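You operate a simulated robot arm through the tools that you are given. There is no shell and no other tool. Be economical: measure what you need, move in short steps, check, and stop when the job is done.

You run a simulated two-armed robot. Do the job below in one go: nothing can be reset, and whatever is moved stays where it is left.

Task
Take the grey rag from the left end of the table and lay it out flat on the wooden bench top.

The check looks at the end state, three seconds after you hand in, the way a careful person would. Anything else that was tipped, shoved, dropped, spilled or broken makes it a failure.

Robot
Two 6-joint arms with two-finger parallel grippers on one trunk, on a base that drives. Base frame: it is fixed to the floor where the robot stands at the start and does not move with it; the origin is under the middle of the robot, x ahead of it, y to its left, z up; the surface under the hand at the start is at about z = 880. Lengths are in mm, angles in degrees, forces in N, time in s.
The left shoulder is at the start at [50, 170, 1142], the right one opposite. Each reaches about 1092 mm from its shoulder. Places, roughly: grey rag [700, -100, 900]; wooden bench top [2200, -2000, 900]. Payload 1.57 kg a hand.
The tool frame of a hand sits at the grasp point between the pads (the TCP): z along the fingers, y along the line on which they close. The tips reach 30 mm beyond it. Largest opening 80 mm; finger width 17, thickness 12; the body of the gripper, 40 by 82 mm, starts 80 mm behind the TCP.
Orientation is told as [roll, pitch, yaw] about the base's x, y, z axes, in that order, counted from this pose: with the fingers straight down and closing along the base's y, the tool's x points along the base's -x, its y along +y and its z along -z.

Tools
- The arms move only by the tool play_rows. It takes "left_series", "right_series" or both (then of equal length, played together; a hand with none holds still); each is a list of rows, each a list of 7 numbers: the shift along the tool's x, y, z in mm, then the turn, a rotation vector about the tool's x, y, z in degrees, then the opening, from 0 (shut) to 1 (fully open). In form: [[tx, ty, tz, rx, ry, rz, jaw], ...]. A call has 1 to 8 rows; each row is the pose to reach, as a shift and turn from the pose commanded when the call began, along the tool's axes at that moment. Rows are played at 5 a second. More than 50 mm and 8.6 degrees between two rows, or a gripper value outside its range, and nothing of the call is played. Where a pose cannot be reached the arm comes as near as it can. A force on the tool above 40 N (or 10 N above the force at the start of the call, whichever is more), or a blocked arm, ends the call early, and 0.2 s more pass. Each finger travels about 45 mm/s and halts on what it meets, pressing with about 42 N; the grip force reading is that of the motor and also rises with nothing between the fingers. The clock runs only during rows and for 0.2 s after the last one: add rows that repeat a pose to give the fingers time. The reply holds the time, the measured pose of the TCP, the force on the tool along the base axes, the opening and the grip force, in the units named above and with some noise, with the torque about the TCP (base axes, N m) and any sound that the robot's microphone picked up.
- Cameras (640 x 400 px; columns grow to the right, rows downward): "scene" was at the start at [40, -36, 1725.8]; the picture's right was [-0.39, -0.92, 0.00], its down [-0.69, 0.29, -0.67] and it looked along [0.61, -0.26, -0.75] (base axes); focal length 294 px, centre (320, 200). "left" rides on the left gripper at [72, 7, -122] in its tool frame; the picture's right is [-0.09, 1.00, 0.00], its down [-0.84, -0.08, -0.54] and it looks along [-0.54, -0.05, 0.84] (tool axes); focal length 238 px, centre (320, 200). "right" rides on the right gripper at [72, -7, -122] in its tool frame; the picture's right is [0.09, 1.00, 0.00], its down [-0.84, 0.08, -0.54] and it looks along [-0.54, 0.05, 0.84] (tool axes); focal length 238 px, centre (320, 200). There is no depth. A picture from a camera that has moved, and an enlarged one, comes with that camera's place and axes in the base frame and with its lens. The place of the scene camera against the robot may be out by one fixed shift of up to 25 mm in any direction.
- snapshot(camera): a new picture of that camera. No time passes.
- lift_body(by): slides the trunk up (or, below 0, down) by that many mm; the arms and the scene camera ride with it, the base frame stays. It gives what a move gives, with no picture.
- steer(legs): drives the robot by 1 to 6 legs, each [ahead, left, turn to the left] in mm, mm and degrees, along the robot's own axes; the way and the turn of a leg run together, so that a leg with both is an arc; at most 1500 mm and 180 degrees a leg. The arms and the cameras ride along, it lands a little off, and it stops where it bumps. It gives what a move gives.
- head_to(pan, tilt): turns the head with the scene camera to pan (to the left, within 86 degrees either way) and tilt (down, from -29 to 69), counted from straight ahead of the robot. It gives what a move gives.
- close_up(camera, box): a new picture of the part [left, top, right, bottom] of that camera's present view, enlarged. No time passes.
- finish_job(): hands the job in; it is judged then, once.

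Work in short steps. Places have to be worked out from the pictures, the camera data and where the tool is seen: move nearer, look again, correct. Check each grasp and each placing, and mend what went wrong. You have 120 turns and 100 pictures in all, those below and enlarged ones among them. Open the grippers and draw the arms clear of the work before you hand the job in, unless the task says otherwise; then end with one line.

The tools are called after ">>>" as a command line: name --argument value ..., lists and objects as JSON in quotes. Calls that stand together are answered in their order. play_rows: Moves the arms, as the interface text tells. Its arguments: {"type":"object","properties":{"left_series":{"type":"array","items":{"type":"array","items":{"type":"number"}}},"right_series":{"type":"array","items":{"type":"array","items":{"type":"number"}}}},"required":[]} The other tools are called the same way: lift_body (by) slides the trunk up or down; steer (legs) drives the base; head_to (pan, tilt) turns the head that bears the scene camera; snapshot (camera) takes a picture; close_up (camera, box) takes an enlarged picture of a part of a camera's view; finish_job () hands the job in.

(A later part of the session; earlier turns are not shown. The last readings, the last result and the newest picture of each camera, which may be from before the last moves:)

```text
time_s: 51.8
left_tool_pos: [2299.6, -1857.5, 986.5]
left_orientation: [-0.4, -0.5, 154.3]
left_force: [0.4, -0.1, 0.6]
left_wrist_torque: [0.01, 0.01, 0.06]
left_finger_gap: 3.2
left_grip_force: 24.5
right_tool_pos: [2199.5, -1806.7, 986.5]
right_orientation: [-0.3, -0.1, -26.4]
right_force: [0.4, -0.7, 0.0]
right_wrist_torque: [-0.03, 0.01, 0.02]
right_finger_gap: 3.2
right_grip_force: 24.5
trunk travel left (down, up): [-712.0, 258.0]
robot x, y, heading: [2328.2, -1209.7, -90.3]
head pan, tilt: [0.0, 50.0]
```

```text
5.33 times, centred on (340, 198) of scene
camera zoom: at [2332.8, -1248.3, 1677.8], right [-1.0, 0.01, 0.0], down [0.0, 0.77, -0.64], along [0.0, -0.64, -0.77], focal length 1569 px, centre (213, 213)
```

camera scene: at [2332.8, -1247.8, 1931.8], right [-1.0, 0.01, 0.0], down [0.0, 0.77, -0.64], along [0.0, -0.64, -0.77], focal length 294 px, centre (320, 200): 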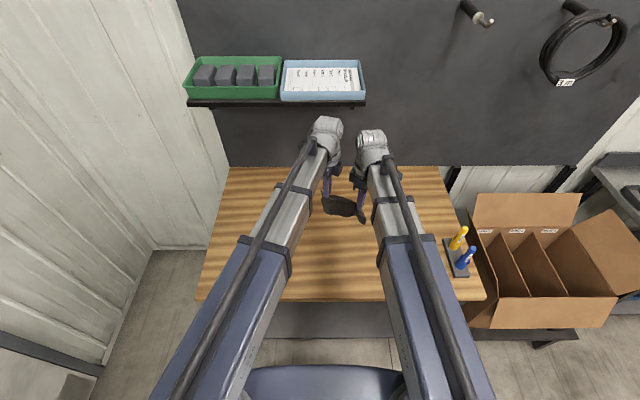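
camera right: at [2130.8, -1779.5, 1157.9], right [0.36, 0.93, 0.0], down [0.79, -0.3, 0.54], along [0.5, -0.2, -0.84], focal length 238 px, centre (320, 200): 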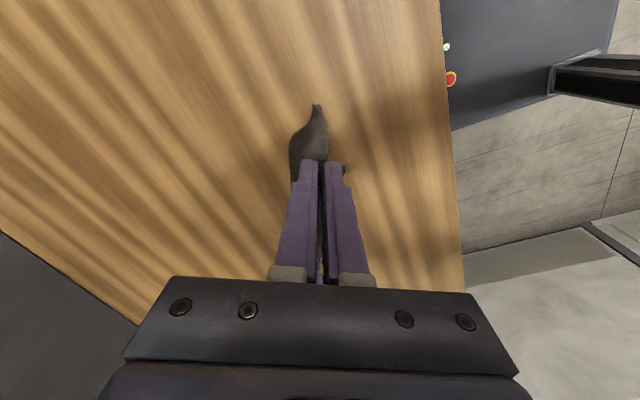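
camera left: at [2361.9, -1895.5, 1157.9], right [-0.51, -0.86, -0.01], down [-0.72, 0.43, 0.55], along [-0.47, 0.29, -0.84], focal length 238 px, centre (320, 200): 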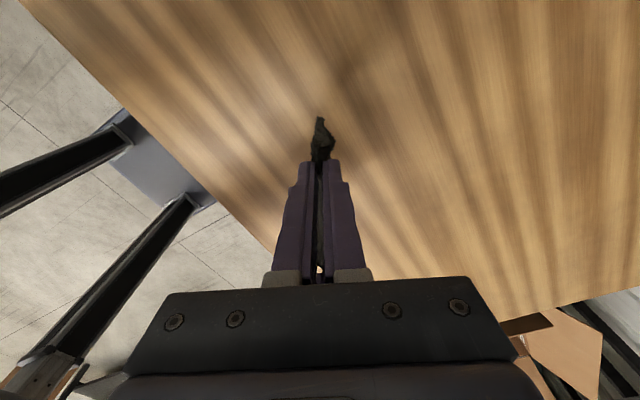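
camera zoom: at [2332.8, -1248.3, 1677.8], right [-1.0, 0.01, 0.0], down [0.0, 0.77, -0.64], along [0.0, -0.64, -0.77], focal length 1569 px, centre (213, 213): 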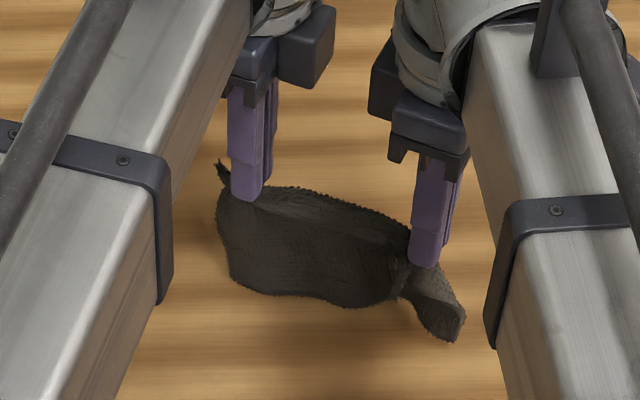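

Keep lowering in small steps with checks.

>>> lift_body --by -14

>>> close_up --camera "scene" --box '[280, 160, 400, 235]'

>>> snapshot --camera "right"

```text
time_s: 52.4
left_tool_pos: [2299.9, -1857.3, 973.0]
left_orientation: [-0.5, -0.5, 154.4]
left_force: [-1.1, -0.3, -0.2]
left_wrist_torque: [0.01, 0.02, 0.09]
left_finger_gap: 3.6
left_grip_force: 23.9
right_tool_pos: [2198.8, -1807.5, 973.0]
right_orientation: [-0.1, 0.0, -26.5]
right_force: [0.7, 1.3, -0.6]
right_wrist_torque: [-0.04, 0.01, 0.01]
right_finger_gap: 3.1
right_grip_force: 23.8
trunk travel left (down, up): [-698.0, 272.0]
robot x, y, heading: [2328.9, -1203.7, -90.3]
head pan, tilt: [0.0, 50.0]
```

```text
5.33 times, centred on (340, 198) of scene
camera zoom: at [2332.8, -1248.3, 1663.8], right [-1.0, 0.01, 0.0], down [0.0, 0.77, -0.64], along [0.0, -0.64, -0.77], focal length 1569 px, centre (213, 213)
```

zoom: 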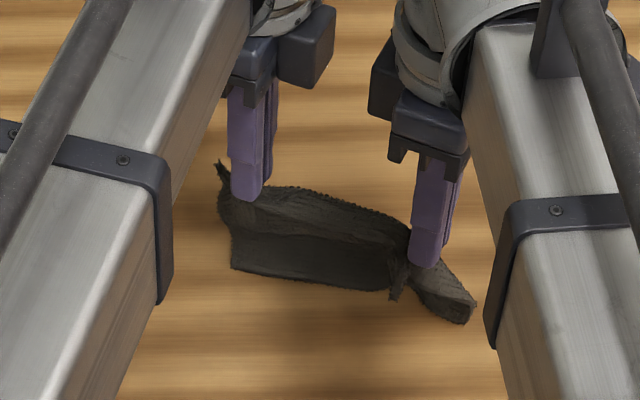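

```text
66 pictures are left
camera right: at [2130.8, -1779.4, 1094.9], right [0.36, 0.93, 0.0], down [0.79, -0.3, 0.54], along [0.5, -0.2, -0.84], focal length 238 px, centre (320, 200)
```

right: 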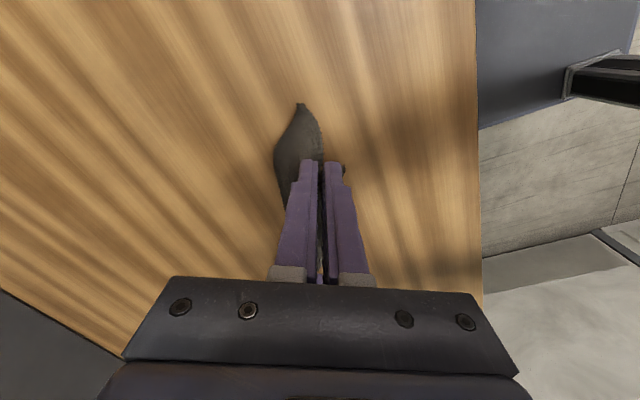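

Now it touches and buckles, bulging away from the robot – the wanted side. Pull both hands back 20 mm along -n so the free edge trails behind.

>>> play_rows --right_series '[[0, 5, 0, 0, 0, 0, 0], [0, 10, 0, 0, 0, 0, 0], [0, 15, 0, 0, 0, 0, 0], [0, 20, 0, 0, 0, 0, 0]]' --left_series '[[0, -5, 0, 0, 0, 0, 0], [0, -10, 0, 0, 0, 0, 0], [0, -15, 0, 0, 0, 0, 0], [0, -20, 0, 0, 0, 0, 0]]'

>>> lift_body --by -10

>>> close_up --camera "scene" --box '[280, 160, 400, 235]'

>>> snapshot --camera "right"

```text
time_s: 53.4
left_tool_pos: [2307.8, -1839.8, 972.8]
left_orientation: [-0.4, -0.5, 154.3]
left_force: [-0.1, 0.2, -0.1]
left_wrist_torque: [-0.01, 0.02, 0.09]
left_finger_gap: 3.3
left_grip_force: 24.4
right_tool_pos: [2208.1, -1789.6, 973.8]
right_orientation: [-0.2, 0.0, -26.3]
right_force: [0.7, 0.6, -0.3]
right_wrist_torque: [0.04, 0.01, 0.01]
right_finger_gap: 2.8
right_grip_force: 23.4
trunk travel left (down, up): [-698.0, 272.0]
robot x, y, heading: [2326.1, -1206.2, -90.3]
head pan, tilt: [0.0, 50.0]
```

```text
time_s: 54.0
left_tool_pos: [2308.0, -1839.0, 962.1]
left_orientation: [-0.3, -0.5, 154.3]
left_force: [-0.8, 1.3, -0.1]
left_wrist_torque: [0.01, 0.03, 0.04]
left_finger_gap: 3.1
left_grip_force: 24.2
right_tool_pos: [2207.0, -1789.1, 963.2]
right_orientation: [-0.2, 0.0, -26.4]
right_force: [0.9, -0.7, 0.2]
right_wrist_torque: [-0.02, -0.03, -0.03]
right_finger_gap: 2.9
right_grip_force: 24.3
trunk travel left (down, up): [-688.0, 282.0]
robot x, y, heading: [2328.4, -1205.6, -90.5]
head pan, tilt: [0.0, 50.0]
```

```text
5.33 times, centred on (340, 198) of scene
camera zoom: at [2332.8, -1248.3, 1653.8], right [-1.0, 0.01, 0.0], down [0.0, 0.77, -0.64], along [0.0, -0.64, -0.77], focal length 1569 px, centre (213, 213)
```

zoom: 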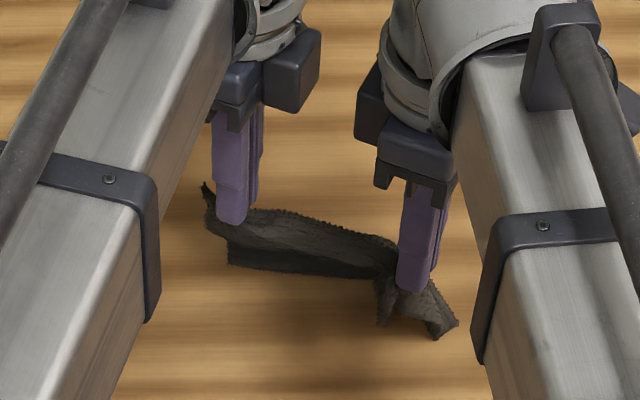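

```text
64 pictures are left
camera right: at [2139.2, -1761.8, 1084.9], right [0.36, 0.93, 0.0], down [0.79, -0.3, 0.54], along [0.5, -0.2, -0.84], focal length 238 px, centre (320, 200)
```

right: 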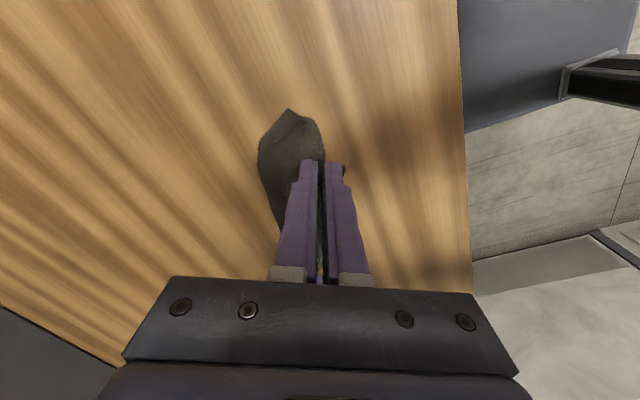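

Good: the free edge stays put and the cloth lies toward the far side. Repeat: 25 back, 12 down.

>>> play_rows --right_series '[[0, 6, 0, 0, 0, 0, 0], [0, 12, 0, 0, 0, 0, 0], [0, 18, 0, 0, 0, 0, 0], [0, 25, 0, 0, 0, 0, 0]]' --left_series '[[0, -6, 0, 0, 0, 0, 0], [0, -12, 0, 0, 0, 0, 0], [0, -18, 0, 0, 0, 0, 0], [0, -25, 0, 0, 0, 0, 0]]'

>>> lift_body --by -14

>>> close_up --camera "scene" --box '[280, 160, 400, 235]'

>>> snapshot --camera "right"

```text
time_s: 55.0
left_tool_pos: [2319.0, -1816.9, 962.5]
left_orientation: [-0.4, -0.5, 154.2]
left_force: [-0.1, 0.1, 0.2]
left_wrist_torque: [0.04, -0.02, 0.05]
left_finger_gap: 3.4
left_grip_force: 24.4
right_tool_pos: [2216.6, -1765.2, 963.1]
right_orientation: [-0.1, 0.0, -26.2]
right_force: [0.8, -1.1, -0.2]
right_wrist_torque: [0.0, 0.0, 0.01]
right_finger_gap: 2.9
right_grip_force: 24.6
trunk travel left (down, up): [-688.0, 282.0]
robot x, y, heading: [2325.6, -1203.4, -90.3]
head pan, tilt: [0.0, 50.0]
```

```text
time_s: 55.6
left_tool_pos: [2319.2, -1816.7, 948.3]
left_orientation: [-0.4, -0.5, 154.2]
left_force: [-0.3, -0.8, 1.0]
left_wrist_torque: [-0.01, -0.01, 0.06]
left_finger_gap: 3.3
left_grip_force: 24.5
right_tool_pos: [2217.5, -1765.5, 949.3]
right_orientation: [-0.2, -0.1, -26.4]
right_force: [1.2, 0.0, 0.7]
right_wrist_torque: [-0.03, -0.02, 0.03]
right_finger_gap: 3.0
right_grip_force: 24.0
trunk travel left (down, up): [-674.0, 296.0]
robot x, y, heading: [2329.7, -1207.7, -90.5]
head pan, tilt: [0.0, 50.0]
```

```text
5.33 times, centred on (340, 198) of scene
camera zoom: at [2332.8, -1248.3, 1639.8], right [-1.0, 0.01, 0.0], down [0.0, 0.77, -0.64], along [0.0, -0.64, -0.77], focal length 1569 px, centre (213, 213)
```

zoom: 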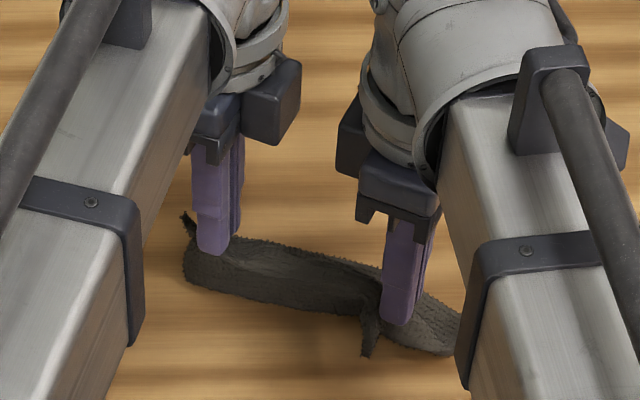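

```text
62 pictures are left
camera right: at [2150.0, -1739.4, 1070.9], right [0.36, 0.93, 0.0], down [0.79, -0.3, 0.54], along [0.5, -0.2, -0.84], focal length 238 px, centre (320, 200)
```

right: 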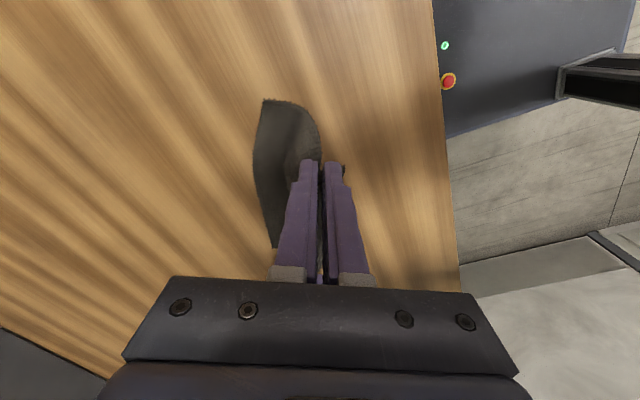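

Working well. Another 22 back and 14 down.

>>> play_rows --right_series '[[0, 6, 0, 0, 0, 0, 0], [0, 12, 0, 0, 0, 0, 0], [0, 17, 0, 0, 0, 0, 0], [0, 22, 0, 0, 0, 0, 0]]' --left_series '[[0, -6, 0, 0, 0, 0, 0], [0, -12, 0, 0, 0, 0, 0], [0, -17, 0, 0, 0, 0, 0], [0, -22, 0, 0, 0, 0, 0]]'

>>> lift_body --by -14

>>> snapshot --camera "right"

>>> snapshot --camera "left"

```text
time_s: 56.6
left_tool_pos: [2328.7, -1796.5, 948.6]
left_orientation: [-0.4, -0.5, 154.3]
left_force: [-0.9, 0.7, 0.3]
left_wrist_torque: [0.02, 0.02, 0.06]
left_finger_gap: 3.3
left_grip_force: 24.3
right_tool_pos: [2225.6, -1746.9, 948.4]
right_orientation: [-0.3, -0.1, -26.5]
right_force: [1.0, -0.1, -1.2]
right_wrist_torque: [0.02, -0.02, -0.02]
right_finger_gap: 3.1
right_grip_force: 24.5
trunk travel left (down, up): [-674.0, 296.0]
robot x, y, heading: [2326.5, -1208.6, -90.2]
head pan, tilt: [0.0, 50.0]
```

```text
time_s: 57.2
left_tool_pos: [2329.1, -1797.5, 934.7]
left_orientation: [-0.4, -0.5, 154.3]
left_force: [-0.5, 0.8, 0.3]
left_wrist_torque: [0.01, 0.06, 0.06]
left_finger_gap: 3.2
left_grip_force: 24.3
right_tool_pos: [2226.1, -1746.2, 934.5]
right_orientation: [-0.1, 0.0, -26.3]
right_force: [0.9, -0.1, 0.9]
right_wrist_torque: [-0.05, -0.03, 0.03]
right_finger_gap: 3.2
right_grip_force: 25.0
trunk travel left (down, up): [-660.0, 310.0]
robot x, y, heading: [2324.9, -1204.0, -90.3]
head pan, tilt: [0.0, 50.0]
```

```text
61 pictures are left
camera right: at [2158.2, -1720.3, 1056.9], right [0.36, 0.93, 0.0], down [0.79, -0.3, 0.54], along [0.5, -0.2, -0.84], focal length 238 px, centre (320, 200)
```

right: 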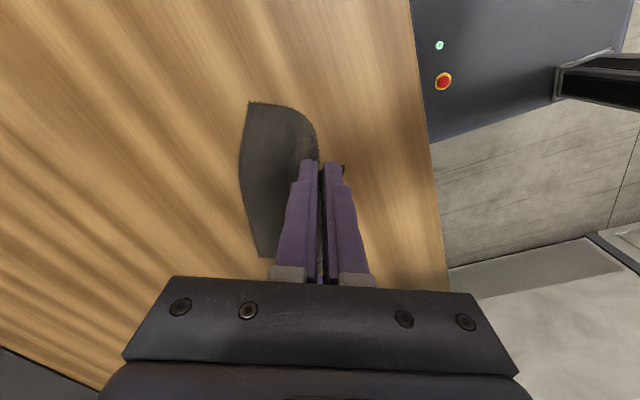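

```text
60 pictures are left
camera left: at [2391.2, -1834.9, 1056.9], right [-0.51, -0.86, -0.01], down [-0.72, 0.43, 0.55], along [-0.47, 0.29, -0.84], focal length 238 px, centre (320, 200)
```

left: 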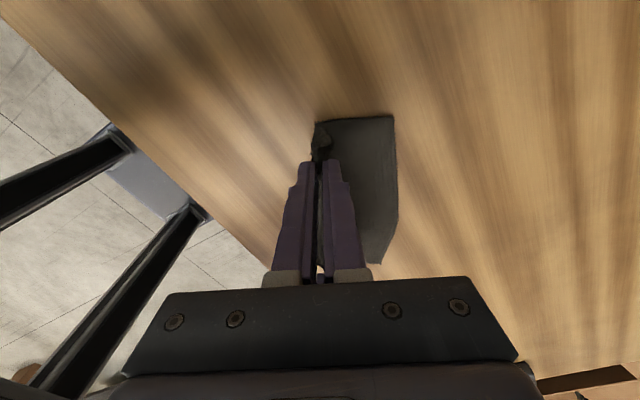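

Rag is laying out flat. 12 more back, 10 down.

>>> play_rows --right_series '[[0, 4, 0, 0, 0, 0, 0], [0, 8, 0, 0, 0, 0, 0], [0, 12, 0, 0, 0, 0, 0]]' --left_series '[[0, -4, 0, 0, 0, 0, 0], [0, -8, 0, 0, 0, 0, 0], [0, -12, 0, 0, 0, 0, 0]]'

>>> lift_body --by -10

>>> snapshot --camera "right"

```text
time_s: 58.0
left_tool_pos: [2334.1, -1785.3, 934.4]
left_orientation: [-0.4, -0.5, 154.3]
left_force: [-2.1, 0.0, -0.3]
left_wrist_torque: [0.01, 0.05, 0.04]
left_finger_gap: 3.5
left_grip_force: 23.9
right_tool_pos: [2232.1, -1736.7, 934.8]
right_orientation: [-0.2, 0.0, -26.4]
right_force: [0.4, -0.4, -0.2]
right_wrist_torque: [0.01, 0.0, 0.01]
right_finger_gap: 3.2
right_grip_force: 24.2
trunk travel left (down, up): [-660.0, 310.0]
robot x, y, heading: [2326.4, -1206.6, -90.4]
head pan, tilt: [0.0, 50.0]
```

```text
time_s: 58.6
left_tool_pos: [2335.0, -1785.0, 924.7]
left_orientation: [-0.4, -0.5, 154.4]
left_force: [-0.2, 0.6, -0.5]
left_wrist_torque: [0.0, 0.06, 0.07]
left_finger_gap: 3.3
left_grip_force: 24.2
right_tool_pos: [2231.5, -1736.9, 924.3]
right_orientation: [-0.1, 0.1, -26.4]
right_force: [0.6, -0.6, -0.6]
right_wrist_torque: [-0.04, -0.02, -0.01]
right_finger_gap: 3.2
right_grip_force: 23.8
trunk travel left (down, up): [-650.0, 320.0]
robot x, y, heading: [2323.1, -1204.3, -90.3]
head pan, tilt: [0.0, 50.0]
```

```text
59 pictures are left
camera right: at [2163.5, -1709.7, 1046.9], right [0.36, 0.93, 0.0], down [0.79, -0.3, 0.54], along [0.5, -0.2, -0.84], focal length 238 px, centre (320, 200)
```

right: 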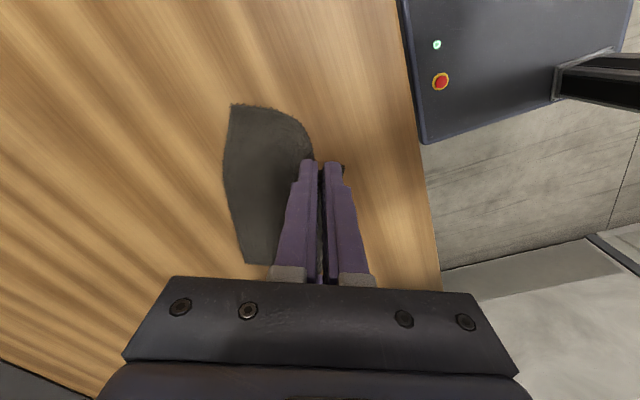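

Lower in small steps to feel the bench.

>>> lift_body --by -10

```text
time_s: 59.2
left_tool_pos: [2334.8, -1785.5, 914.8]
left_orientation: [-0.5, -0.5, 154.3]
left_force: [-0.9, -0.4, 0.3]
left_wrist_torque: [0.04, 0.03, 0.04]
left_finger_gap: 3.2
left_grip_force: 25.0
right_tool_pos: [2231.3, -1737.1, 915.5]
right_orientation: [-0.2, 0.0, -26.4]
right_force: [1.0, -0.5, -0.3]
right_wrist_torque: [-0.06, -0.03, -0.01]
right_finger_gap: 3.0
right_grip_force: 24.5
trunk travel left (down, up): [-640.0, 330.0]
robot x, y, heading: [2326.6, -1207.9, -90.5]
head pan, tilt: [0.0, 50.0]
```

>>> lift_body --by -6

>>> snapshot --camera "right"

>>> close_up --camera "scene" --box '[270, 170, 430, 270]'

```text
time_s: 59.7
left_tool_pos: [2335.1, -1786.6, 909.3]
left_orientation: [-0.4, -0.5, 154.3]
left_force: [-1.0, 1.6, 0.9]
left_wrist_torque: [0.02, 0.07, 0.04]
left_finger_gap: 3.3
left_grip_force: 24.7
right_tool_pos: [2231.1, -1736.4, 909.2]
right_orientation: [-0.2, 0.1, -26.4]
right_force: [1.5, -0.3, 0.0]
right_wrist_torque: [-0.08, 0.04, 0.02]
right_finger_gap: 2.9
right_grip_force: 24.8
trunk travel left (down, up): [-634.0, 336.0]
robot x, y, heading: [2324.9, -1204.7, -90.3]
head pan, tilt: [0.0, 50.0]
```

```text
58 pictures are left
camera right: at [2163.5, -1709.7, 1030.9], right [0.36, 0.93, 0.0], down [0.79, -0.3, 0.54], along [0.5, -0.2, -0.84], focal length 238 px, centre (320, 200)
```

right: 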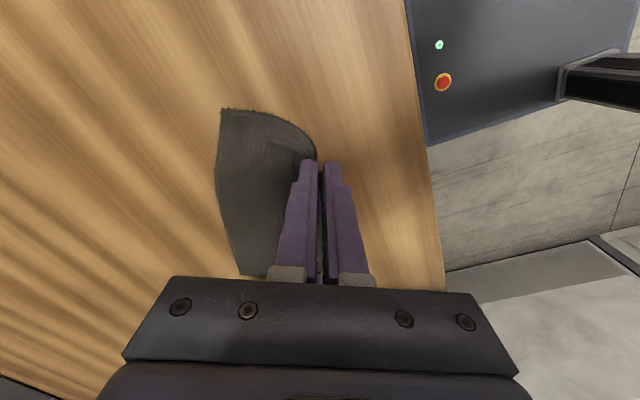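

```text
4.00 times, centred on (350, 220) of scene
camera zoom: at [2332.9, -1248.3, 1599.8], right [-1.0, 0.01, 0.0], down [0.0, 0.77, -0.64], along [0.0, -0.64, -0.77], focal length 1177 px, centre (200, 120)
```

zoom: 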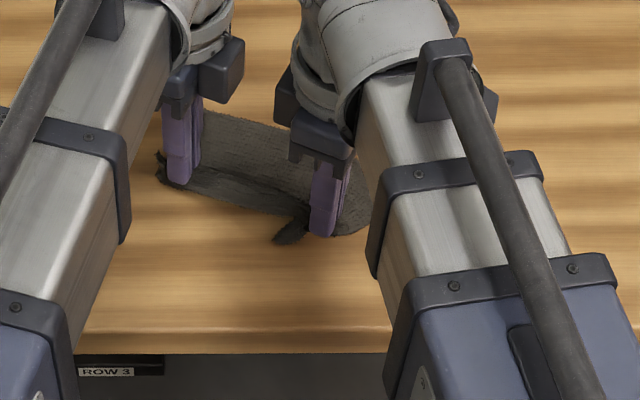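

Tips still above the bench. Lower further in small steps.

>>> lift_body --by -6

>>> lift_body --by -4

```text
time_s: 60.3
left_tool_pos: [2335.4, -1786.0, 902.2]
left_orientation: [-0.4, -0.4, 154.2]
left_force: [-0.5, 0.3, 0.2]
left_wrist_torque: [0.07, 0.05, 0.04]
left_finger_gap: 3.3
left_grip_force: 24.1
right_tool_pos: [2231.4, -1737.1, 902.9]
right_orientation: [-0.1, 0.0, -26.4]
right_force: [2.5, -0.5, 4.6]
right_wrist_torque: [-0.06, -0.05, 0.0]
right_finger_gap: 3.0
right_grip_force: 24.3
trunk travel left (down, up): [-628.0, 342.0]
robot x, y, heading: [2323.7, -1204.9, -89.9]
head pan, tilt: [0.0, 50.0]
```

```text
time_s: 60.8
left_tool_pos: [2334.0, -1785.5, 898.4]
left_orientation: [-0.3, -0.5, 154.3]
left_force: [-0.6, -1.0, 4.4]
left_wrist_torque: [0.02, -0.05, 0.06]
left_finger_gap: 3.5
left_grip_force: 24.5
right_tool_pos: [2232.2, -1735.4, 899.5]
right_orientation: [-0.2, 0.0, -26.4]
right_force: [1.3, -0.1, 2.0]
right_wrist_torque: [-0.06, -0.07, -0.02]
right_finger_gap: 2.5
right_grip_force: 24.3
trunk travel left (down, up): [-624.0, 346.0]
robot x, y, heading: [2328.8, -1204.1, -90.1]
head pan, tilt: [0.0, 50.0]
```

Light contact on both. Open both gradually in place to unfold the pinch.

>>> play_rows --right_series '[[0, 4, 0, 0, 0, 0, 0], [0, 4, 0, 0, 0, 0, 0.1], [0, 4, 0, 0, 0, 0, 0.2], [0, 4, 0, 0, 0, 0, 0.3], [0, 4, 0, 0, 0, 0, 0.38], [0, 4, 0, 0, 0, 0, 0.38]]' --left_series '[[0, -4, 0, 0, 0, 0, 0], [0, -4, 0, 0, 0, 0, 0.1], [0, -4, 0, 0, 0, 0, 0.2], [0, -4, 0, 0, 0, 0, 0.3], [0, -4, 0, 0, 0, 0, 0.38], [0, -4, 0, 0, 0, 0, 0.38]]'

>>> snapshot --camera "right"

>>> snapshot --camera "left"

>>> close_up --camera "scene" --box '[270, 170, 430, 270]'

```text
time_s: 62.2
left_tool_pos: [2336.5, -1782.2, 899.9]
left_orientation: [-0.3, -0.6, 154.3]
left_force: [0.3, -0.1, -0.1]
left_wrist_torque: [0.0, 0.0, -0.02]
left_finger_gap: 30.3
left_grip_force: 0.0
right_tool_pos: [2234.0, -1733.2, 898.2]
right_orientation: [-0.2, 0.0, -26.4]
right_force: [0.6, -0.2, 2.2]
right_wrist_torque: [-0.02, -0.01, -0.05]
right_finger_gap: 29.7
right_grip_force: 0.0
trunk travel left (down, up): [-624.0, 346.0]
robot x, y, heading: [2325.0, -1205.1, -90.5]
head pan, tilt: [0.0, 50.0]
```

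```text
56 pictures are left
camera right: at [2165.9, -1705.8, 1020.9], right [0.36, 0.93, 0.0], down [0.79, -0.3, 0.54], along [0.5, -0.2, -0.84], focal length 238 px, centre (320, 200)
```

right: 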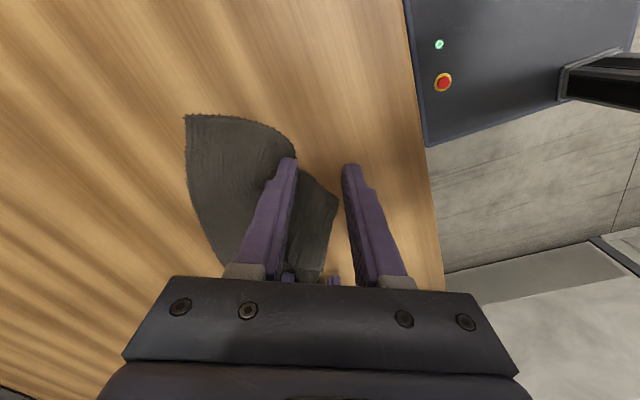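

```text
55 pictures are left
camera left: at [2399.3, -1820.0, 1020.9], right [-0.51, -0.86, -0.01], down [-0.72, 0.43, 0.55], along [-0.47, 0.29, -0.84], focal length 238 px, centre (320, 200)
```

left: 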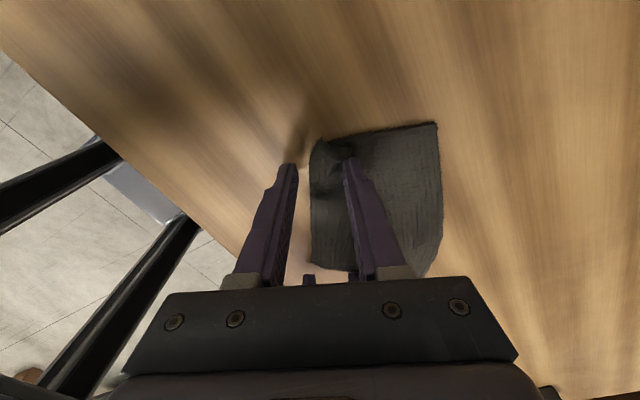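

```text
4.00 times, centred on (350, 220) of scene
camera zoom: at [2332.9, -1248.2, 1589.8], right [-1.0, 0.01, 0.0], down [0.0, 0.77, -0.64], along [0.0, -0.64, -0.77], focal length 1177 px, centre (200, 120)
```

zoom: 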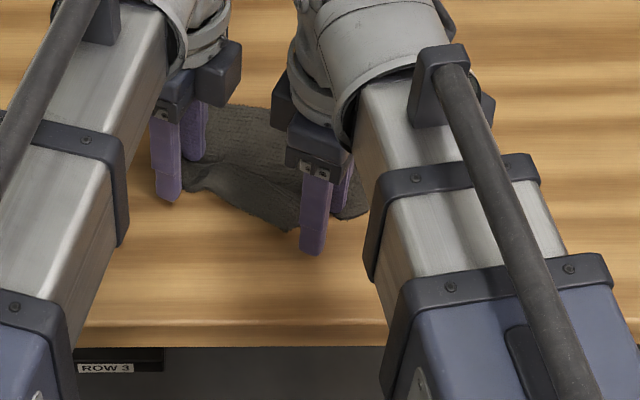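

Both released. Raise the trunk and look at how the rag lies.

>>> lift_body --by 160

>>> snapshot --camera "right"

>>> snapshot --camera "left"

```text
time_s: 64.0
left_tool_pos: [2336.4, -1781.7, 1057.7]
left_orientation: [-0.5, -0.5, 154.3]
left_force: [0.1, 0.1, -0.2]
left_wrist_torque: [0.0, -0.02, 0.0]
left_finger_gap: 30.4
left_grip_force: 0.2
right_tool_pos: [2233.2, -1732.7, 1058.7]
right_orientation: [-0.2, 0.0, -26.4]
right_force: [-0.5, -0.8, -0.5]
right_wrist_torque: [-0.04, -0.03, 0.01]
right_finger_gap: 30.3
right_grip_force: 0.1
trunk travel left (down, up): [-784.0, 186.0]
robot x, y, heading: [2325.7, -1203.6, -90.2]
head pan, tilt: [0.0, 50.0]
```

```text
53 pictures are left
camera right: at [2165.9, -1706.1, 1180.8], right [0.36, 0.93, 0.0], down [0.79, -0.3, 0.54], along [0.5, -0.2, -0.84], focal length 238 px, centre (320, 200)
```

right: 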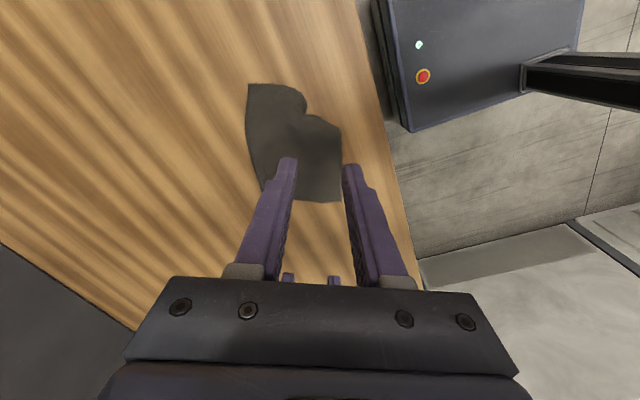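

```text
52 pictures are left
camera left: at [2399.2, -1820.2, 1180.7], right [-0.51, -0.86, -0.01], down [-0.72, 0.43, 0.55], along [-0.47, 0.29, -0.84], focal length 238 px, centre (320, 200)
```

left: 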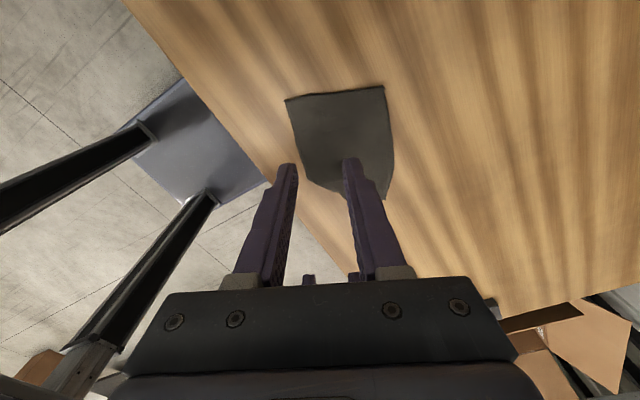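

Mostly flat, but the near-right corner looks folded. Spread the hands for a full view.

>>> play_rows --right_series '[[27, -13, 0, 0, 0, 0, 0.38], [54, -26, 0, 0, 0, 0, 0.38], [81, -40, 0, 0, 0, 0, 0.38], [108, -53, 0, 0, 0, 0, 0.38], [134, -67, 0, 0, 0, 0, 0.38]]' --left_series '[[27, -13, 0, 0, 0, 0, 0.38], [54, -26, 0, 0, 0, 0, 0.38], [81, -40, 0, 0, 0, 0, 0.38], [108, -53, 0, 0, 0, 0, 0.38], [134, -65, 0, 0, 0, 0, 0.38]]'

>>> close_up --camera "scene" --box '[270, 170, 430, 270]'

>>> snapshot --camera "right"

```text
time_s: 65.2
left_tool_pos: [2486.4, -1784.5, 1059.0]
left_orientation: [-0.5, -0.5, 154.3]
left_force: [-0.3, -0.1, -0.4]
left_wrist_torque: [-0.01, 0.01, -0.02]
left_finger_gap: 30.5
left_grip_force: 0.0
right_tool_pos: [2084.9, -1733.4, 1058.2]
right_orientation: [-0.1, 0.0, -26.3]
right_force: [0.6, -1.1, 0.0]
right_wrist_torque: [-0.03, 0.03, 0.0]
right_finger_gap: 30.2
right_grip_force: 0.1
trunk travel left (down, up): [-784.0, 186.0]
robot x, y, heading: [2322.1, -1206.1, -90.0]
head pan, tilt: [0.0, 50.0]
```

```text
4.00 times, centred on (350, 220) of scene
camera zoom: at [2332.8, -1248.5, 1749.8], right [-1.0, 0.01, 0.0], down [0.0, 0.77, -0.64], along [0.0, -0.64, -0.77], focal length 1177 px, centre (200, 120)
```

zoom: 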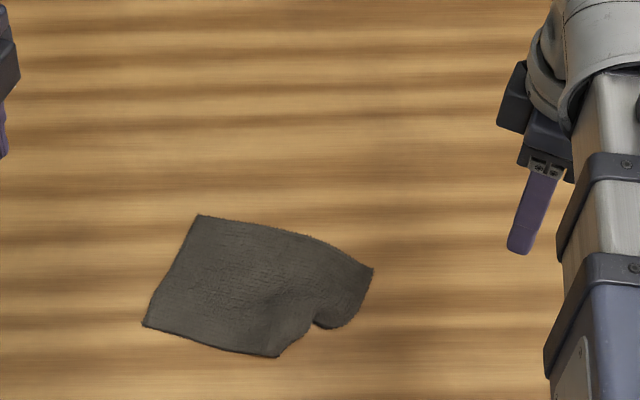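

```text
50 pictures are left
camera right: at [2017.1, -1706.2, 1180.8], right [0.36, 0.93, 0.0], down [0.79, -0.3, 0.54], along [0.5, -0.2, -0.84], focal length 238 px, centre (320, 200)
```

right: 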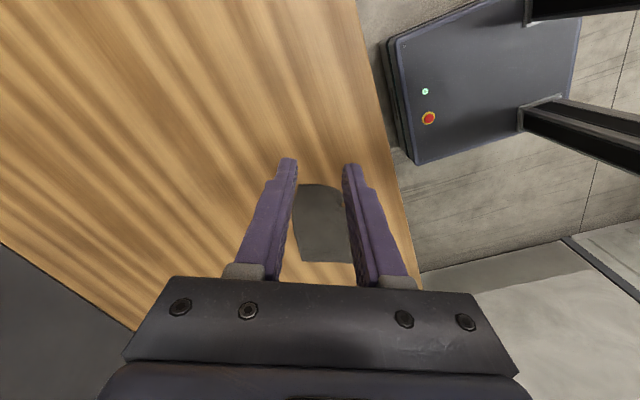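

Nearly all flat; only the near-right corner is tucked under. Zoom in on it.

>>> close_up --camera "scene" --box '[325, 230, 373, 260]'

>>> close_up --camera "right" --box '[280, 170, 370, 270]'

>>> snapshot --camera "left"

```text
13.33 times, centred on (349, 245) of scene
camera zoom: at [2332.8, -1248.5, 1749.8], right [-1.0, 0.01, 0.0], down [0.0, 0.77, -0.64], along [0.0, -0.64, -0.77], focal length 3923 px, centre (-67, -400)
```

zoom: 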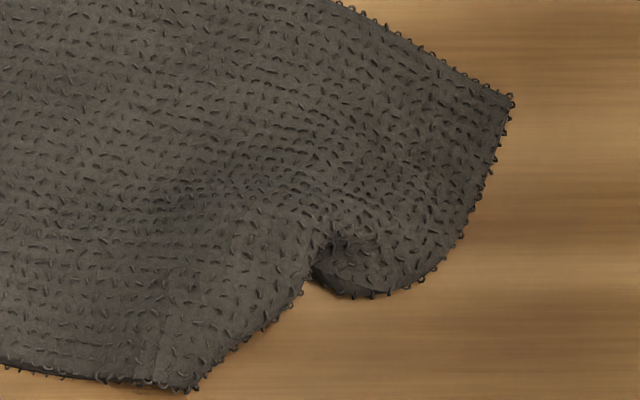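

```text
4.00 times, centred on (325, 220) of right
camera zoom: at [2017.1, -1706.2, 1180.8], right [0.36, 0.93, 0.0], down [0.79, -0.3, 0.54], along [0.5, -0.2, -0.84], focal length 953 px, centre (300, 120)
```

zoom: 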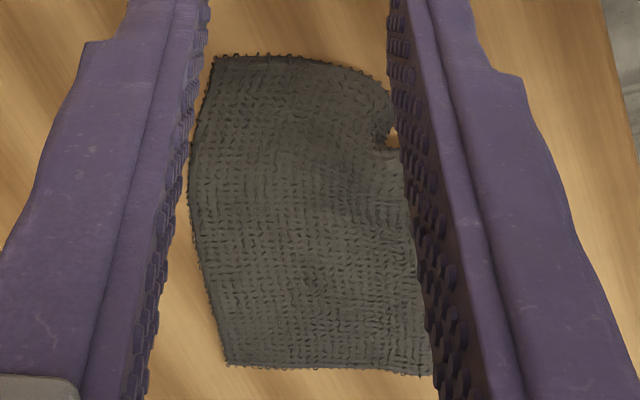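

```text
47 pictures are left
camera left: at [2548.9, -1822.3, 1180.8], right [-0.52, -0.86, -0.01], down [-0.72, 0.43, 0.55], along [-0.47, 0.29, -0.84], focal length 238 px, centre (320, 200)
```

left: 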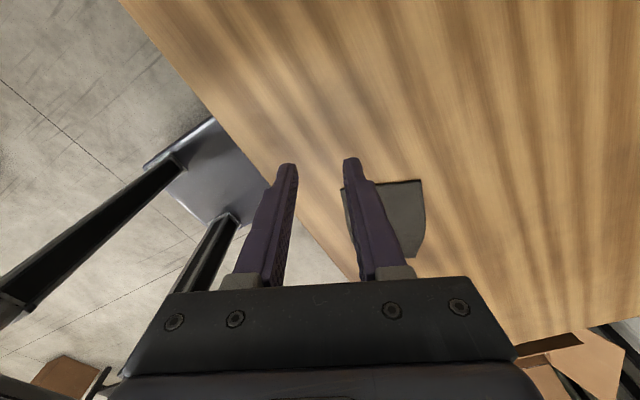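

The corner C (should be near [2212,-1690]) is tucked beneath a diagonal fold line from about [2256,-1719] to [2191,-1756]. I'll pinch only the top layer just inside that line with the right hand, lift so the tucked flap hangs free, and re-lay it outward. First turn and move above [2241,-1755].

>>> play_rows --right_series '[[-19, 6, 0, 0, 0, -7, 0.38], [-38, 12, 0, 0, 0, -14, 0.38], [-57, 19, 0, 0, 0, -21, 0.36], [-75, 25, 0, 0, 0, -28, 0.34], [-94, 31, 0, 0, 0, -35, 0.33], [-113, 37, 0, 0, 0, -42, 0.33], [-132, 44, 0, 0, 0, -49, 0.33], [-150, 50, 0, 0, 0, -56, 0.33]]'

>>> lift_body --by -90

>>> snapshot --camera "right"

>>> close_up --camera "scene" --box '[270, 170, 430, 270]'

```text
time_s: 67.0
left_tool_pos: [2485.5, -1784.3, 1059.1]
left_orientation: [-0.4, -0.5, 154.3]
left_force: [-0.4, -0.3, 0.4]
left_wrist_torque: [0.02, -0.01, -0.02]
left_finger_gap: 30.4
left_grip_force: 0.0
right_tool_pos: [2243.4, -1758.7, 1058.1]
right_orientation: [-0.1, 0.2, 29.6]
right_force: [0.5, -1.0, 0.1]
right_wrist_torque: [-0.03, 0.0, 0.02]
right_finger_gap: 26.6
right_grip_force: 0.0
trunk travel left (down, up): [-784.0, 186.0]
robot x, y, heading: [2322.0, -1208.6, -90.3]
head pan, tilt: [0.0, 50.0]
```

```text
time_s: 68.3
left_tool_pos: [2487.1, -1784.9, 968.7]
left_orientation: [-0.4, -0.5, 154.2]
left_force: [-0.1, -0.2, 0.2]
left_wrist_torque: [-0.01, 0.02, -0.01]
left_finger_gap: 30.5
left_grip_force: 0.1
right_tool_pos: [2242.3, -1757.9, 969.0]
right_orientation: [0.0, 0.2, 29.7]
right_force: [-0.2, -0.6, 0.6]
right_wrist_torque: [0.0, -0.02, -0.01]
right_finger_gap: 26.4
right_grip_force: 0.1
trunk travel left (down, up): [-694.0, 276.0]
robot x, y, heading: [2327.3, -1203.8, -90.3]
head pan, tilt: [0.0, 50.0]
```

```text
46 pictures are left
camera right: at [2182.4, -1798.3, 1091.1], right [-0.57, 0.82, 0.0], down [0.69, 0.48, 0.54], along [0.44, 0.31, -0.84], focal length 238 px, centre (320, 200)
```

right: 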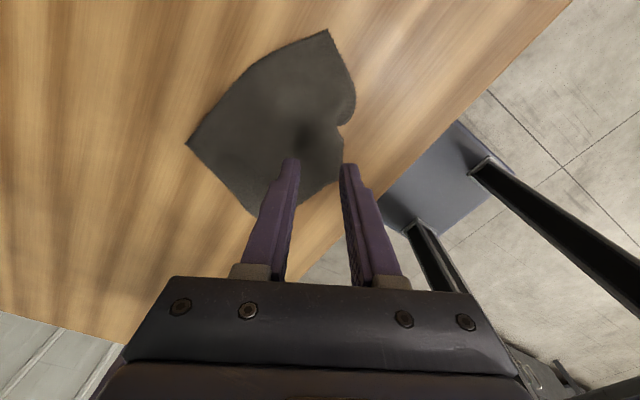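

```text
4.00 times, centred on (350, 220) of scene
camera zoom: at [2332.8, -1248.4, 1659.8], right [-1.0, 0.01, 0.0], down [0.0, 0.77, -0.64], along [0.0, -0.64, -0.77], focal length 1177 px, centre (200, 120)
```

zoom: 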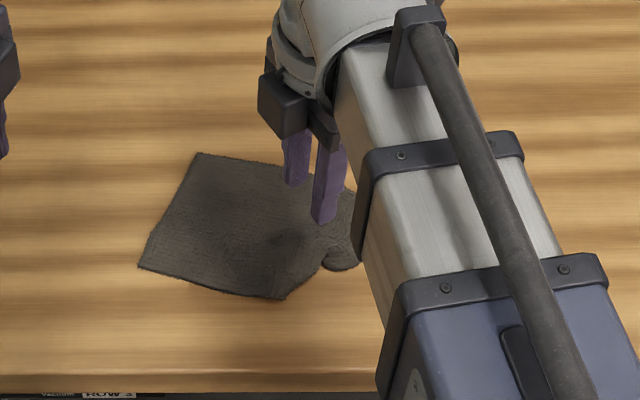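

Outer finger sits just inside the fold, as wanted. Lower to just above the cloth, then to contact.

>>> lift_body --by -62

>>> lift_body --by -9

```text
time_s: 69.3
left_tool_pos: [2485.9, -1784.9, 906.7]
left_orientation: [-0.3, -0.5, 154.4]
left_force: [0.1, 0.4, -0.5]
left_wrist_torque: [-0.01, 0.02, 0.01]
left_finger_gap: 30.5
left_grip_force: 0.1
right_tool_pos: [2243.0, -1759.3, 907.7]
right_orientation: [0.0, 0.2, 29.7]
right_force: [-0.1, -0.5, 0.4]
right_wrist_torque: [-0.01, -0.04, 0.01]
right_finger_gap: 26.7
right_grip_force: 0.0
trunk travel left (down, up): [-632.0, 338.0]
robot x, y, heading: [2321.3, -1207.6, -90.0]
head pan, tilt: [0.0, 50.0]
```

```text
time_s: 69.9
left_tool_pos: [2486.8, -1785.0, 897.5]
left_orientation: [-0.5, -0.6, 154.4]
left_force: [0.2, -0.5, 0.6]
left_wrist_torque: [-0.01, 0.0, 0.01]
left_finger_gap: 30.4
left_grip_force: 0.0
right_tool_pos: [2241.6, -1758.5, 897.8]
right_orientation: [-0.1, 0.2, 29.6]
right_force: [-0.2, -0.1, 0.3]
right_wrist_torque: [0.06, 0.02, -0.02]
right_finger_gap: 26.6
right_grip_force: 0.1
trunk travel left (down, up): [-623.0, 347.0]
robot x, y, heading: [2328.6, -1201.5, -90.4]
head pan, tilt: [0.0, 50.0]
```

No contact yet; continue in 3 mm steps.

>>> lift_body --by -3

>>> lift_body --by -2

```text
time_s: 70.4
left_tool_pos: [2486.3, -1783.3, 894.6]
left_orientation: [-0.5, -0.5, 154.3]
left_force: [-0.8, -0.4, -0.1]
left_wrist_torque: [0.02, 0.01, -0.02]
left_finger_gap: 30.5
left_grip_force: 0.1
right_tool_pos: [2242.1, -1757.8, 894.8]
right_orientation: [-0.2, 0.2, 29.6]
right_force: [-0.9, -0.4, 10.8]
right_wrist_torque: [0.11, 0.06, -0.01]
right_finger_gap: 26.5
right_grip_force: 0.0
trunk travel left (down, up): [-620.0, 350.0]
robot x, y, heading: [2325.0, -1205.9, -90.1]
head pan, tilt: [0.0, 50.0]
```

```text
time_s: 70.9
left_tool_pos: [2486.7, -1782.3, 893.7]
left_orientation: [-0.4, -0.6, 154.4]
left_force: [-0.7, 0.3, 0.3]
left_wrist_torque: [0.01, -0.02, -0.02]
left_finger_gap: 31.0
left_grip_force: 0.0
right_tool_pos: [2241.4, -1757.2, 894.7]
right_orientation: [-0.2, 0.4, 29.5]
right_force: [-2.4, -4.7, 36.0]
right_wrist_torque: [0.12, 0.35, 0.08]
right_finger_gap: 25.9
right_grip_force: 0.1
trunk travel left (down, up): [-618.0, 352.0]
robot x, y, heading: [2328.0, -1205.4, -90.2]
head pan, tilt: [0.0, 50.0]
```

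36 N is too hard; back off 1 mm, then close.

>>> lift_body --by 1

>>> play_rows --right_series '[[0, 0, 0, 0, 0, 0, 0.25], [0, 0, 0, 0, 0, 0, 0.15], [0, 0, 0, 0, 0, 0, 0.07], [0, 0, 0, 0, 0, 0, 0], [0, 0, 0, 0, 0, 0, 0], [0, 0, 0, 0, 0, 0, 0]]'

>>> snapshot --camera "right"

```text
time_s: 71.4
left_tool_pos: [2485.4, -1783.9, 894.1]
left_orientation: [-0.3, -0.5, 154.3]
left_force: [-0.1, 0.0, -0.6]
left_wrist_torque: [-0.01, -0.02, -0.01]
left_finger_gap: 30.4
left_grip_force: 0.0
right_tool_pos: [2241.5, -1757.1, 894.3]
right_orientation: [-0.1, 0.2, 29.6]
right_force: [-3.4, -3.8, 26.3]
right_wrist_torque: [0.09, 0.3, 0.04]
right_finger_gap: 25.8
right_grip_force: 0.0
trunk travel left (down, up): [-619.0, 351.0]
robot x, y, heading: [2325.1, -1206.3, -90.3]
head pan, tilt: [0.0, 50.0]
```

```text
time_s: 72.8
left_tool_pos: [2485.5, -1782.9, 894.3]
left_orientation: [-0.3, -0.6, 154.3]
left_force: [-0.4, 0.2, 0.8]
left_wrist_torque: [0.01, -0.04, 0.0]
left_finger_gap: 30.4
left_grip_force: 0.1
right_tool_pos: [2243.2, -1756.5, 895.1]
right_orientation: [-0.1, 0.1, 29.5]
right_force: [0.7, 4.8, 19.4]
right_wrist_torque: [0.15, 0.04, 0.0]
right_finger_gap: 5.6
right_grip_force: 25.2
trunk travel left (down, up): [-619.0, 351.0]
robot x, y, heading: [2326.0, -1205.4, -90.3]
head pan, tilt: [0.0, 50.0]
```

```text
44 pictures are left
camera right: at [2182.8, -1797.1, 1016.9], right [-0.57, 0.82, 0.0], down [0.69, 0.48, 0.54], along [0.44, 0.31, -0.84], focal length 238 px, centre (320, 200)
```

right: 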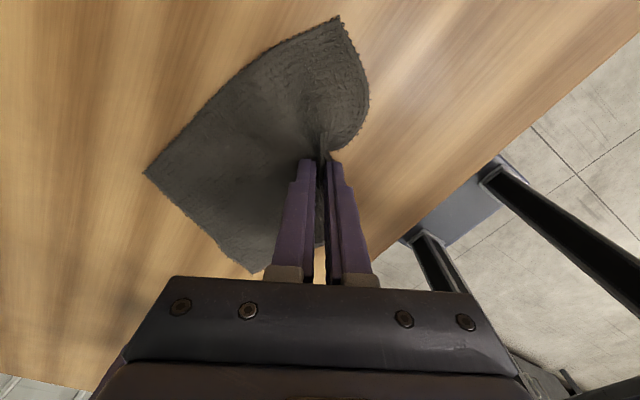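

Grip of 5.6 mm on the fold. Lift 85 mm and look whether the flap hangs free.

>>> lift_body --by 85

>>> close_up --camera "scene" --box '[270, 170, 430, 270]'

>>> snapshot --camera "right"

>>> snapshot --camera "left"

```text
time_s: 74.0
left_tool_pos: [2485.5, -1785.1, 978.5]
left_orientation: [-0.4, -0.5, 154.4]
left_force: [0.8, -0.3, 0.0]
left_wrist_torque: [0.0, 0.01, -0.04]
left_finger_gap: 30.4
left_grip_force: 0.0
right_tool_pos: [2242.9, -1758.2, 979.3]
right_orientation: [-0.1, 0.2, 29.7]
right_force: [0.0, 0.9, -0.5]
right_wrist_torque: [-0.02, -0.01, 0.01]
right_finger_gap: 4.7
right_grip_force: 25.0
trunk travel left (down, up): [-704.0, 266.0]
robot x, y, heading: [2324.4, -1208.7, -90.4]
head pan, tilt: [0.0, 50.0]
```

```text
4.00 times, centred on (350, 220) of scene
camera zoom: at [2332.9, -1248.5, 1669.7], right [-1.0, 0.01, 0.0], down [0.0, 0.77, -0.64], along [0.0, -0.64, -0.77], focal length 1177 px, centre (200, 120)
```

zoom: 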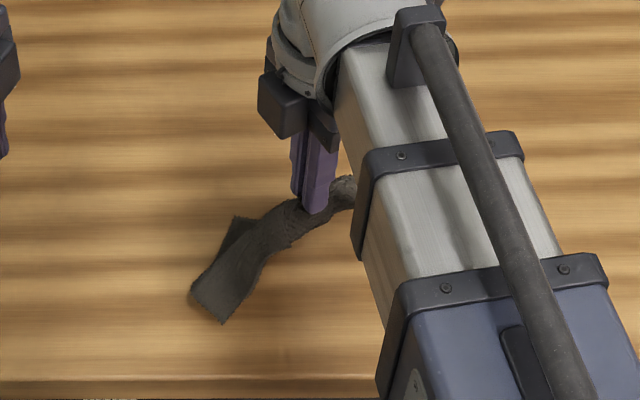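

```text
42 pictures are left
camera right: at [2182.4, -1798.4, 1100.9], right [-0.57, 0.82, 0.0], down [0.69, 0.48, 0.54], along [0.44, 0.31, -0.84], focal length 238 px, centre (320, 200)
```

right: 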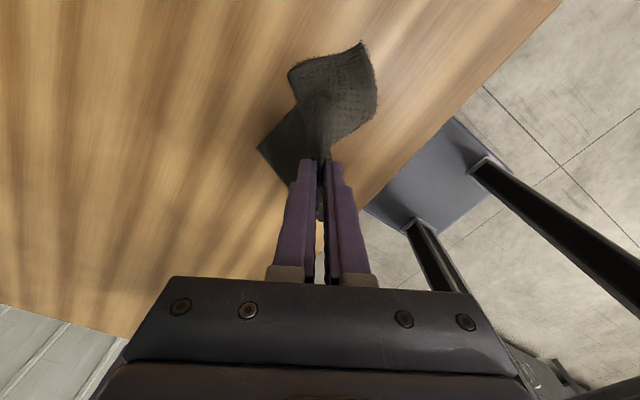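

```text
41 pictures are left
camera left: at [2548.8, -1822.3, 1100.8], right [-0.51, -0.86, -0.01], down [-0.72, 0.43, 0.55], along [-0.47, 0.29, -0.84], focal length 238 px, centre (320, 200)
```

left: 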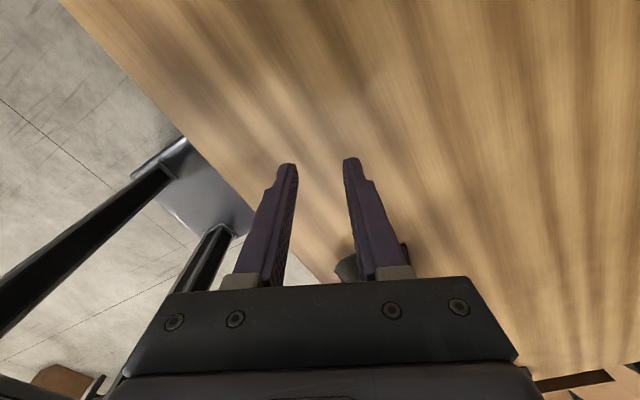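

The cloth came up hanging from the pinch. I'll re-lay it with the tucked corner trailing outward: lower partly, shift the hand inward, lower the rest.

>>> lift_body --by -30

>>> play_rows --right_series '[[0, -6, 0, 0, 0, 0, 0], [0, -12, 0, 0, 0, 0, 0], [0, -18, 0, 0, 0, 0, 0], [0, -25, 0, 0, 0, 0, 0]]'

>>> lift_body --by -25

>>> play_rows --right_series '[[0, -6, 0, 0, 0, 0, 0], [0, -12, 0, 0, 0, 0, 0], [0, -18, 0, 0, 0, 0, 0], [0, -25, 0, 0, 0, 0, 0]]'

>>> close_up --camera "scene" --box '[270, 170, 430, 270]'

>>> snapshot --camera "right"

```text
time_s: 74.8
left_tool_pos: [2486.9, -1785.0, 948.8]
left_orientation: [-0.4, -0.5, 154.4]
left_force: [-0.4, 0.5, -0.9]
left_wrist_torque: [-0.01, 0.0, -0.04]
left_finger_gap: 30.1
left_grip_force: 0.0
right_tool_pos: [2243.4, -1758.3, 949.0]
right_orientation: [-0.1, 0.1, 29.6]
right_force: [0.5, -0.5, 0.8]
right_wrist_torque: [-0.02, -0.04, 0.01]
right_finger_gap: 4.3
right_grip_force: 25.3
trunk travel left (down, up): [-674.0, 296.0]
robot x, y, heading: [2325.0, -1204.4, -90.4]
head pan, tilt: [0.0, 50.0]
```

```text
time_s: 75.8
left_tool_pos: [2485.0, -1784.2, 948.9]
left_orientation: [-0.3, -0.5, 154.2]
left_force: [0.3, -0.4, 0.8]
left_wrist_torque: [0.01, -0.05, 0.01]
left_finger_gap: 30.5
left_grip_force: 0.0
right_tool_pos: [2254.7, -1780.0, 949.1]
right_orientation: [-0.1, 0.3, 29.6]
right_force: [0.3, 0.4, -0.6]
right_wrist_torque: [0.01, -0.01, -0.01]
right_finger_gap: 4.5
right_grip_force: 25.3
trunk travel left (down, up): [-674.0, 296.0]
robot x, y, heading: [2327.4, -1203.6, -90.2]
head pan, tilt: [0.0, 50.0]
```

```text
time_s: 76.5
left_tool_pos: [2485.6, -1784.8, 924.9]
left_orientation: [-0.4, -0.5, 154.3]
left_force: [-0.8, -1.0, -0.2]
left_wrist_torque: [0.02, -0.03, 0.01]
left_finger_gap: 30.3
left_grip_force: 0.0
right_tool_pos: [2254.5, -1780.4, 922.9]
right_orientation: [0.0, 0.2, 29.6]
right_force: [0.4, -0.1, 0.2]
right_wrist_torque: [0.0, -0.02, 0.01]
right_finger_gap: 4.2
right_grip_force: 25.2
trunk travel left (down, up): [-649.0, 321.0]
robot x, y, heading: [2326.2, -1210.3, -90.5]
head pan, tilt: [0.0, 50.0]
```

```text
time_s: 77.5
left_tool_pos: [2485.0, -1785.5, 923.3]
left_orientation: [-0.4, -0.6, 154.3]
left_force: [0.7, -0.3, 0.3]
left_wrist_torque: [0.02, -0.03, -0.03]
left_finger_gap: 30.2
left_grip_force: 0.0
right_tool_pos: [2265.2, -1800.3, 923.8]
right_orientation: [-0.2, 0.2, 29.6]
right_force: [-0.3, 0.1, 0.5]
right_wrist_torque: [0.0, -0.02, 0.01]
right_finger_gap: 4.3
right_grip_force: 24.9
trunk travel left (down, up): [-649.0, 321.0]
robot x, y, heading: [2323.2, -1207.7, -90.3]
head pan, tilt: [0.0, 50.0]
```

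```text
4.00 times, centred on (350, 220) of scene
camera zoom: at [2332.9, -1248.6, 1614.8], right [-1.0, 0.01, 0.0], down [0.0, 0.77, -0.64], along [0.0, -0.64, -0.77], focal length 1177 px, centre (200, 120)
```

zoom: 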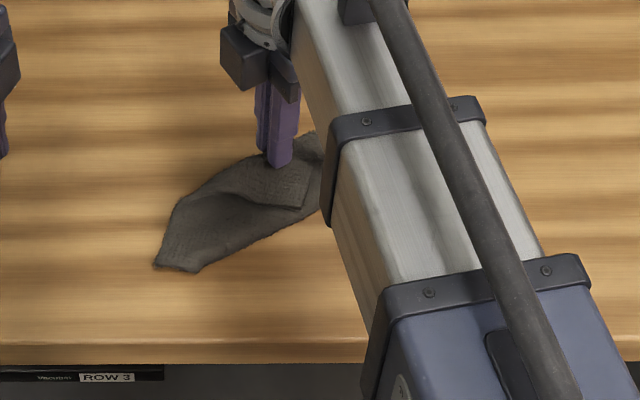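

```text
39 pictures are left
camera right: at [2206.4, -1840.9, 1046.0], right [-0.57, 0.82, 0.0], down [0.69, 0.48, 0.54], along [0.44, 0.31, -0.84], focal length 238 px, centre (320, 200)
```

right: 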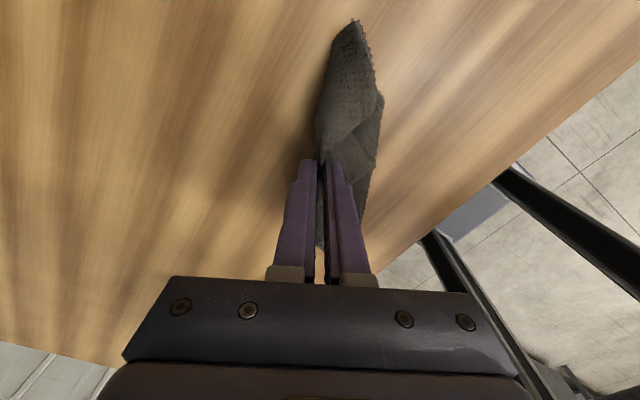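

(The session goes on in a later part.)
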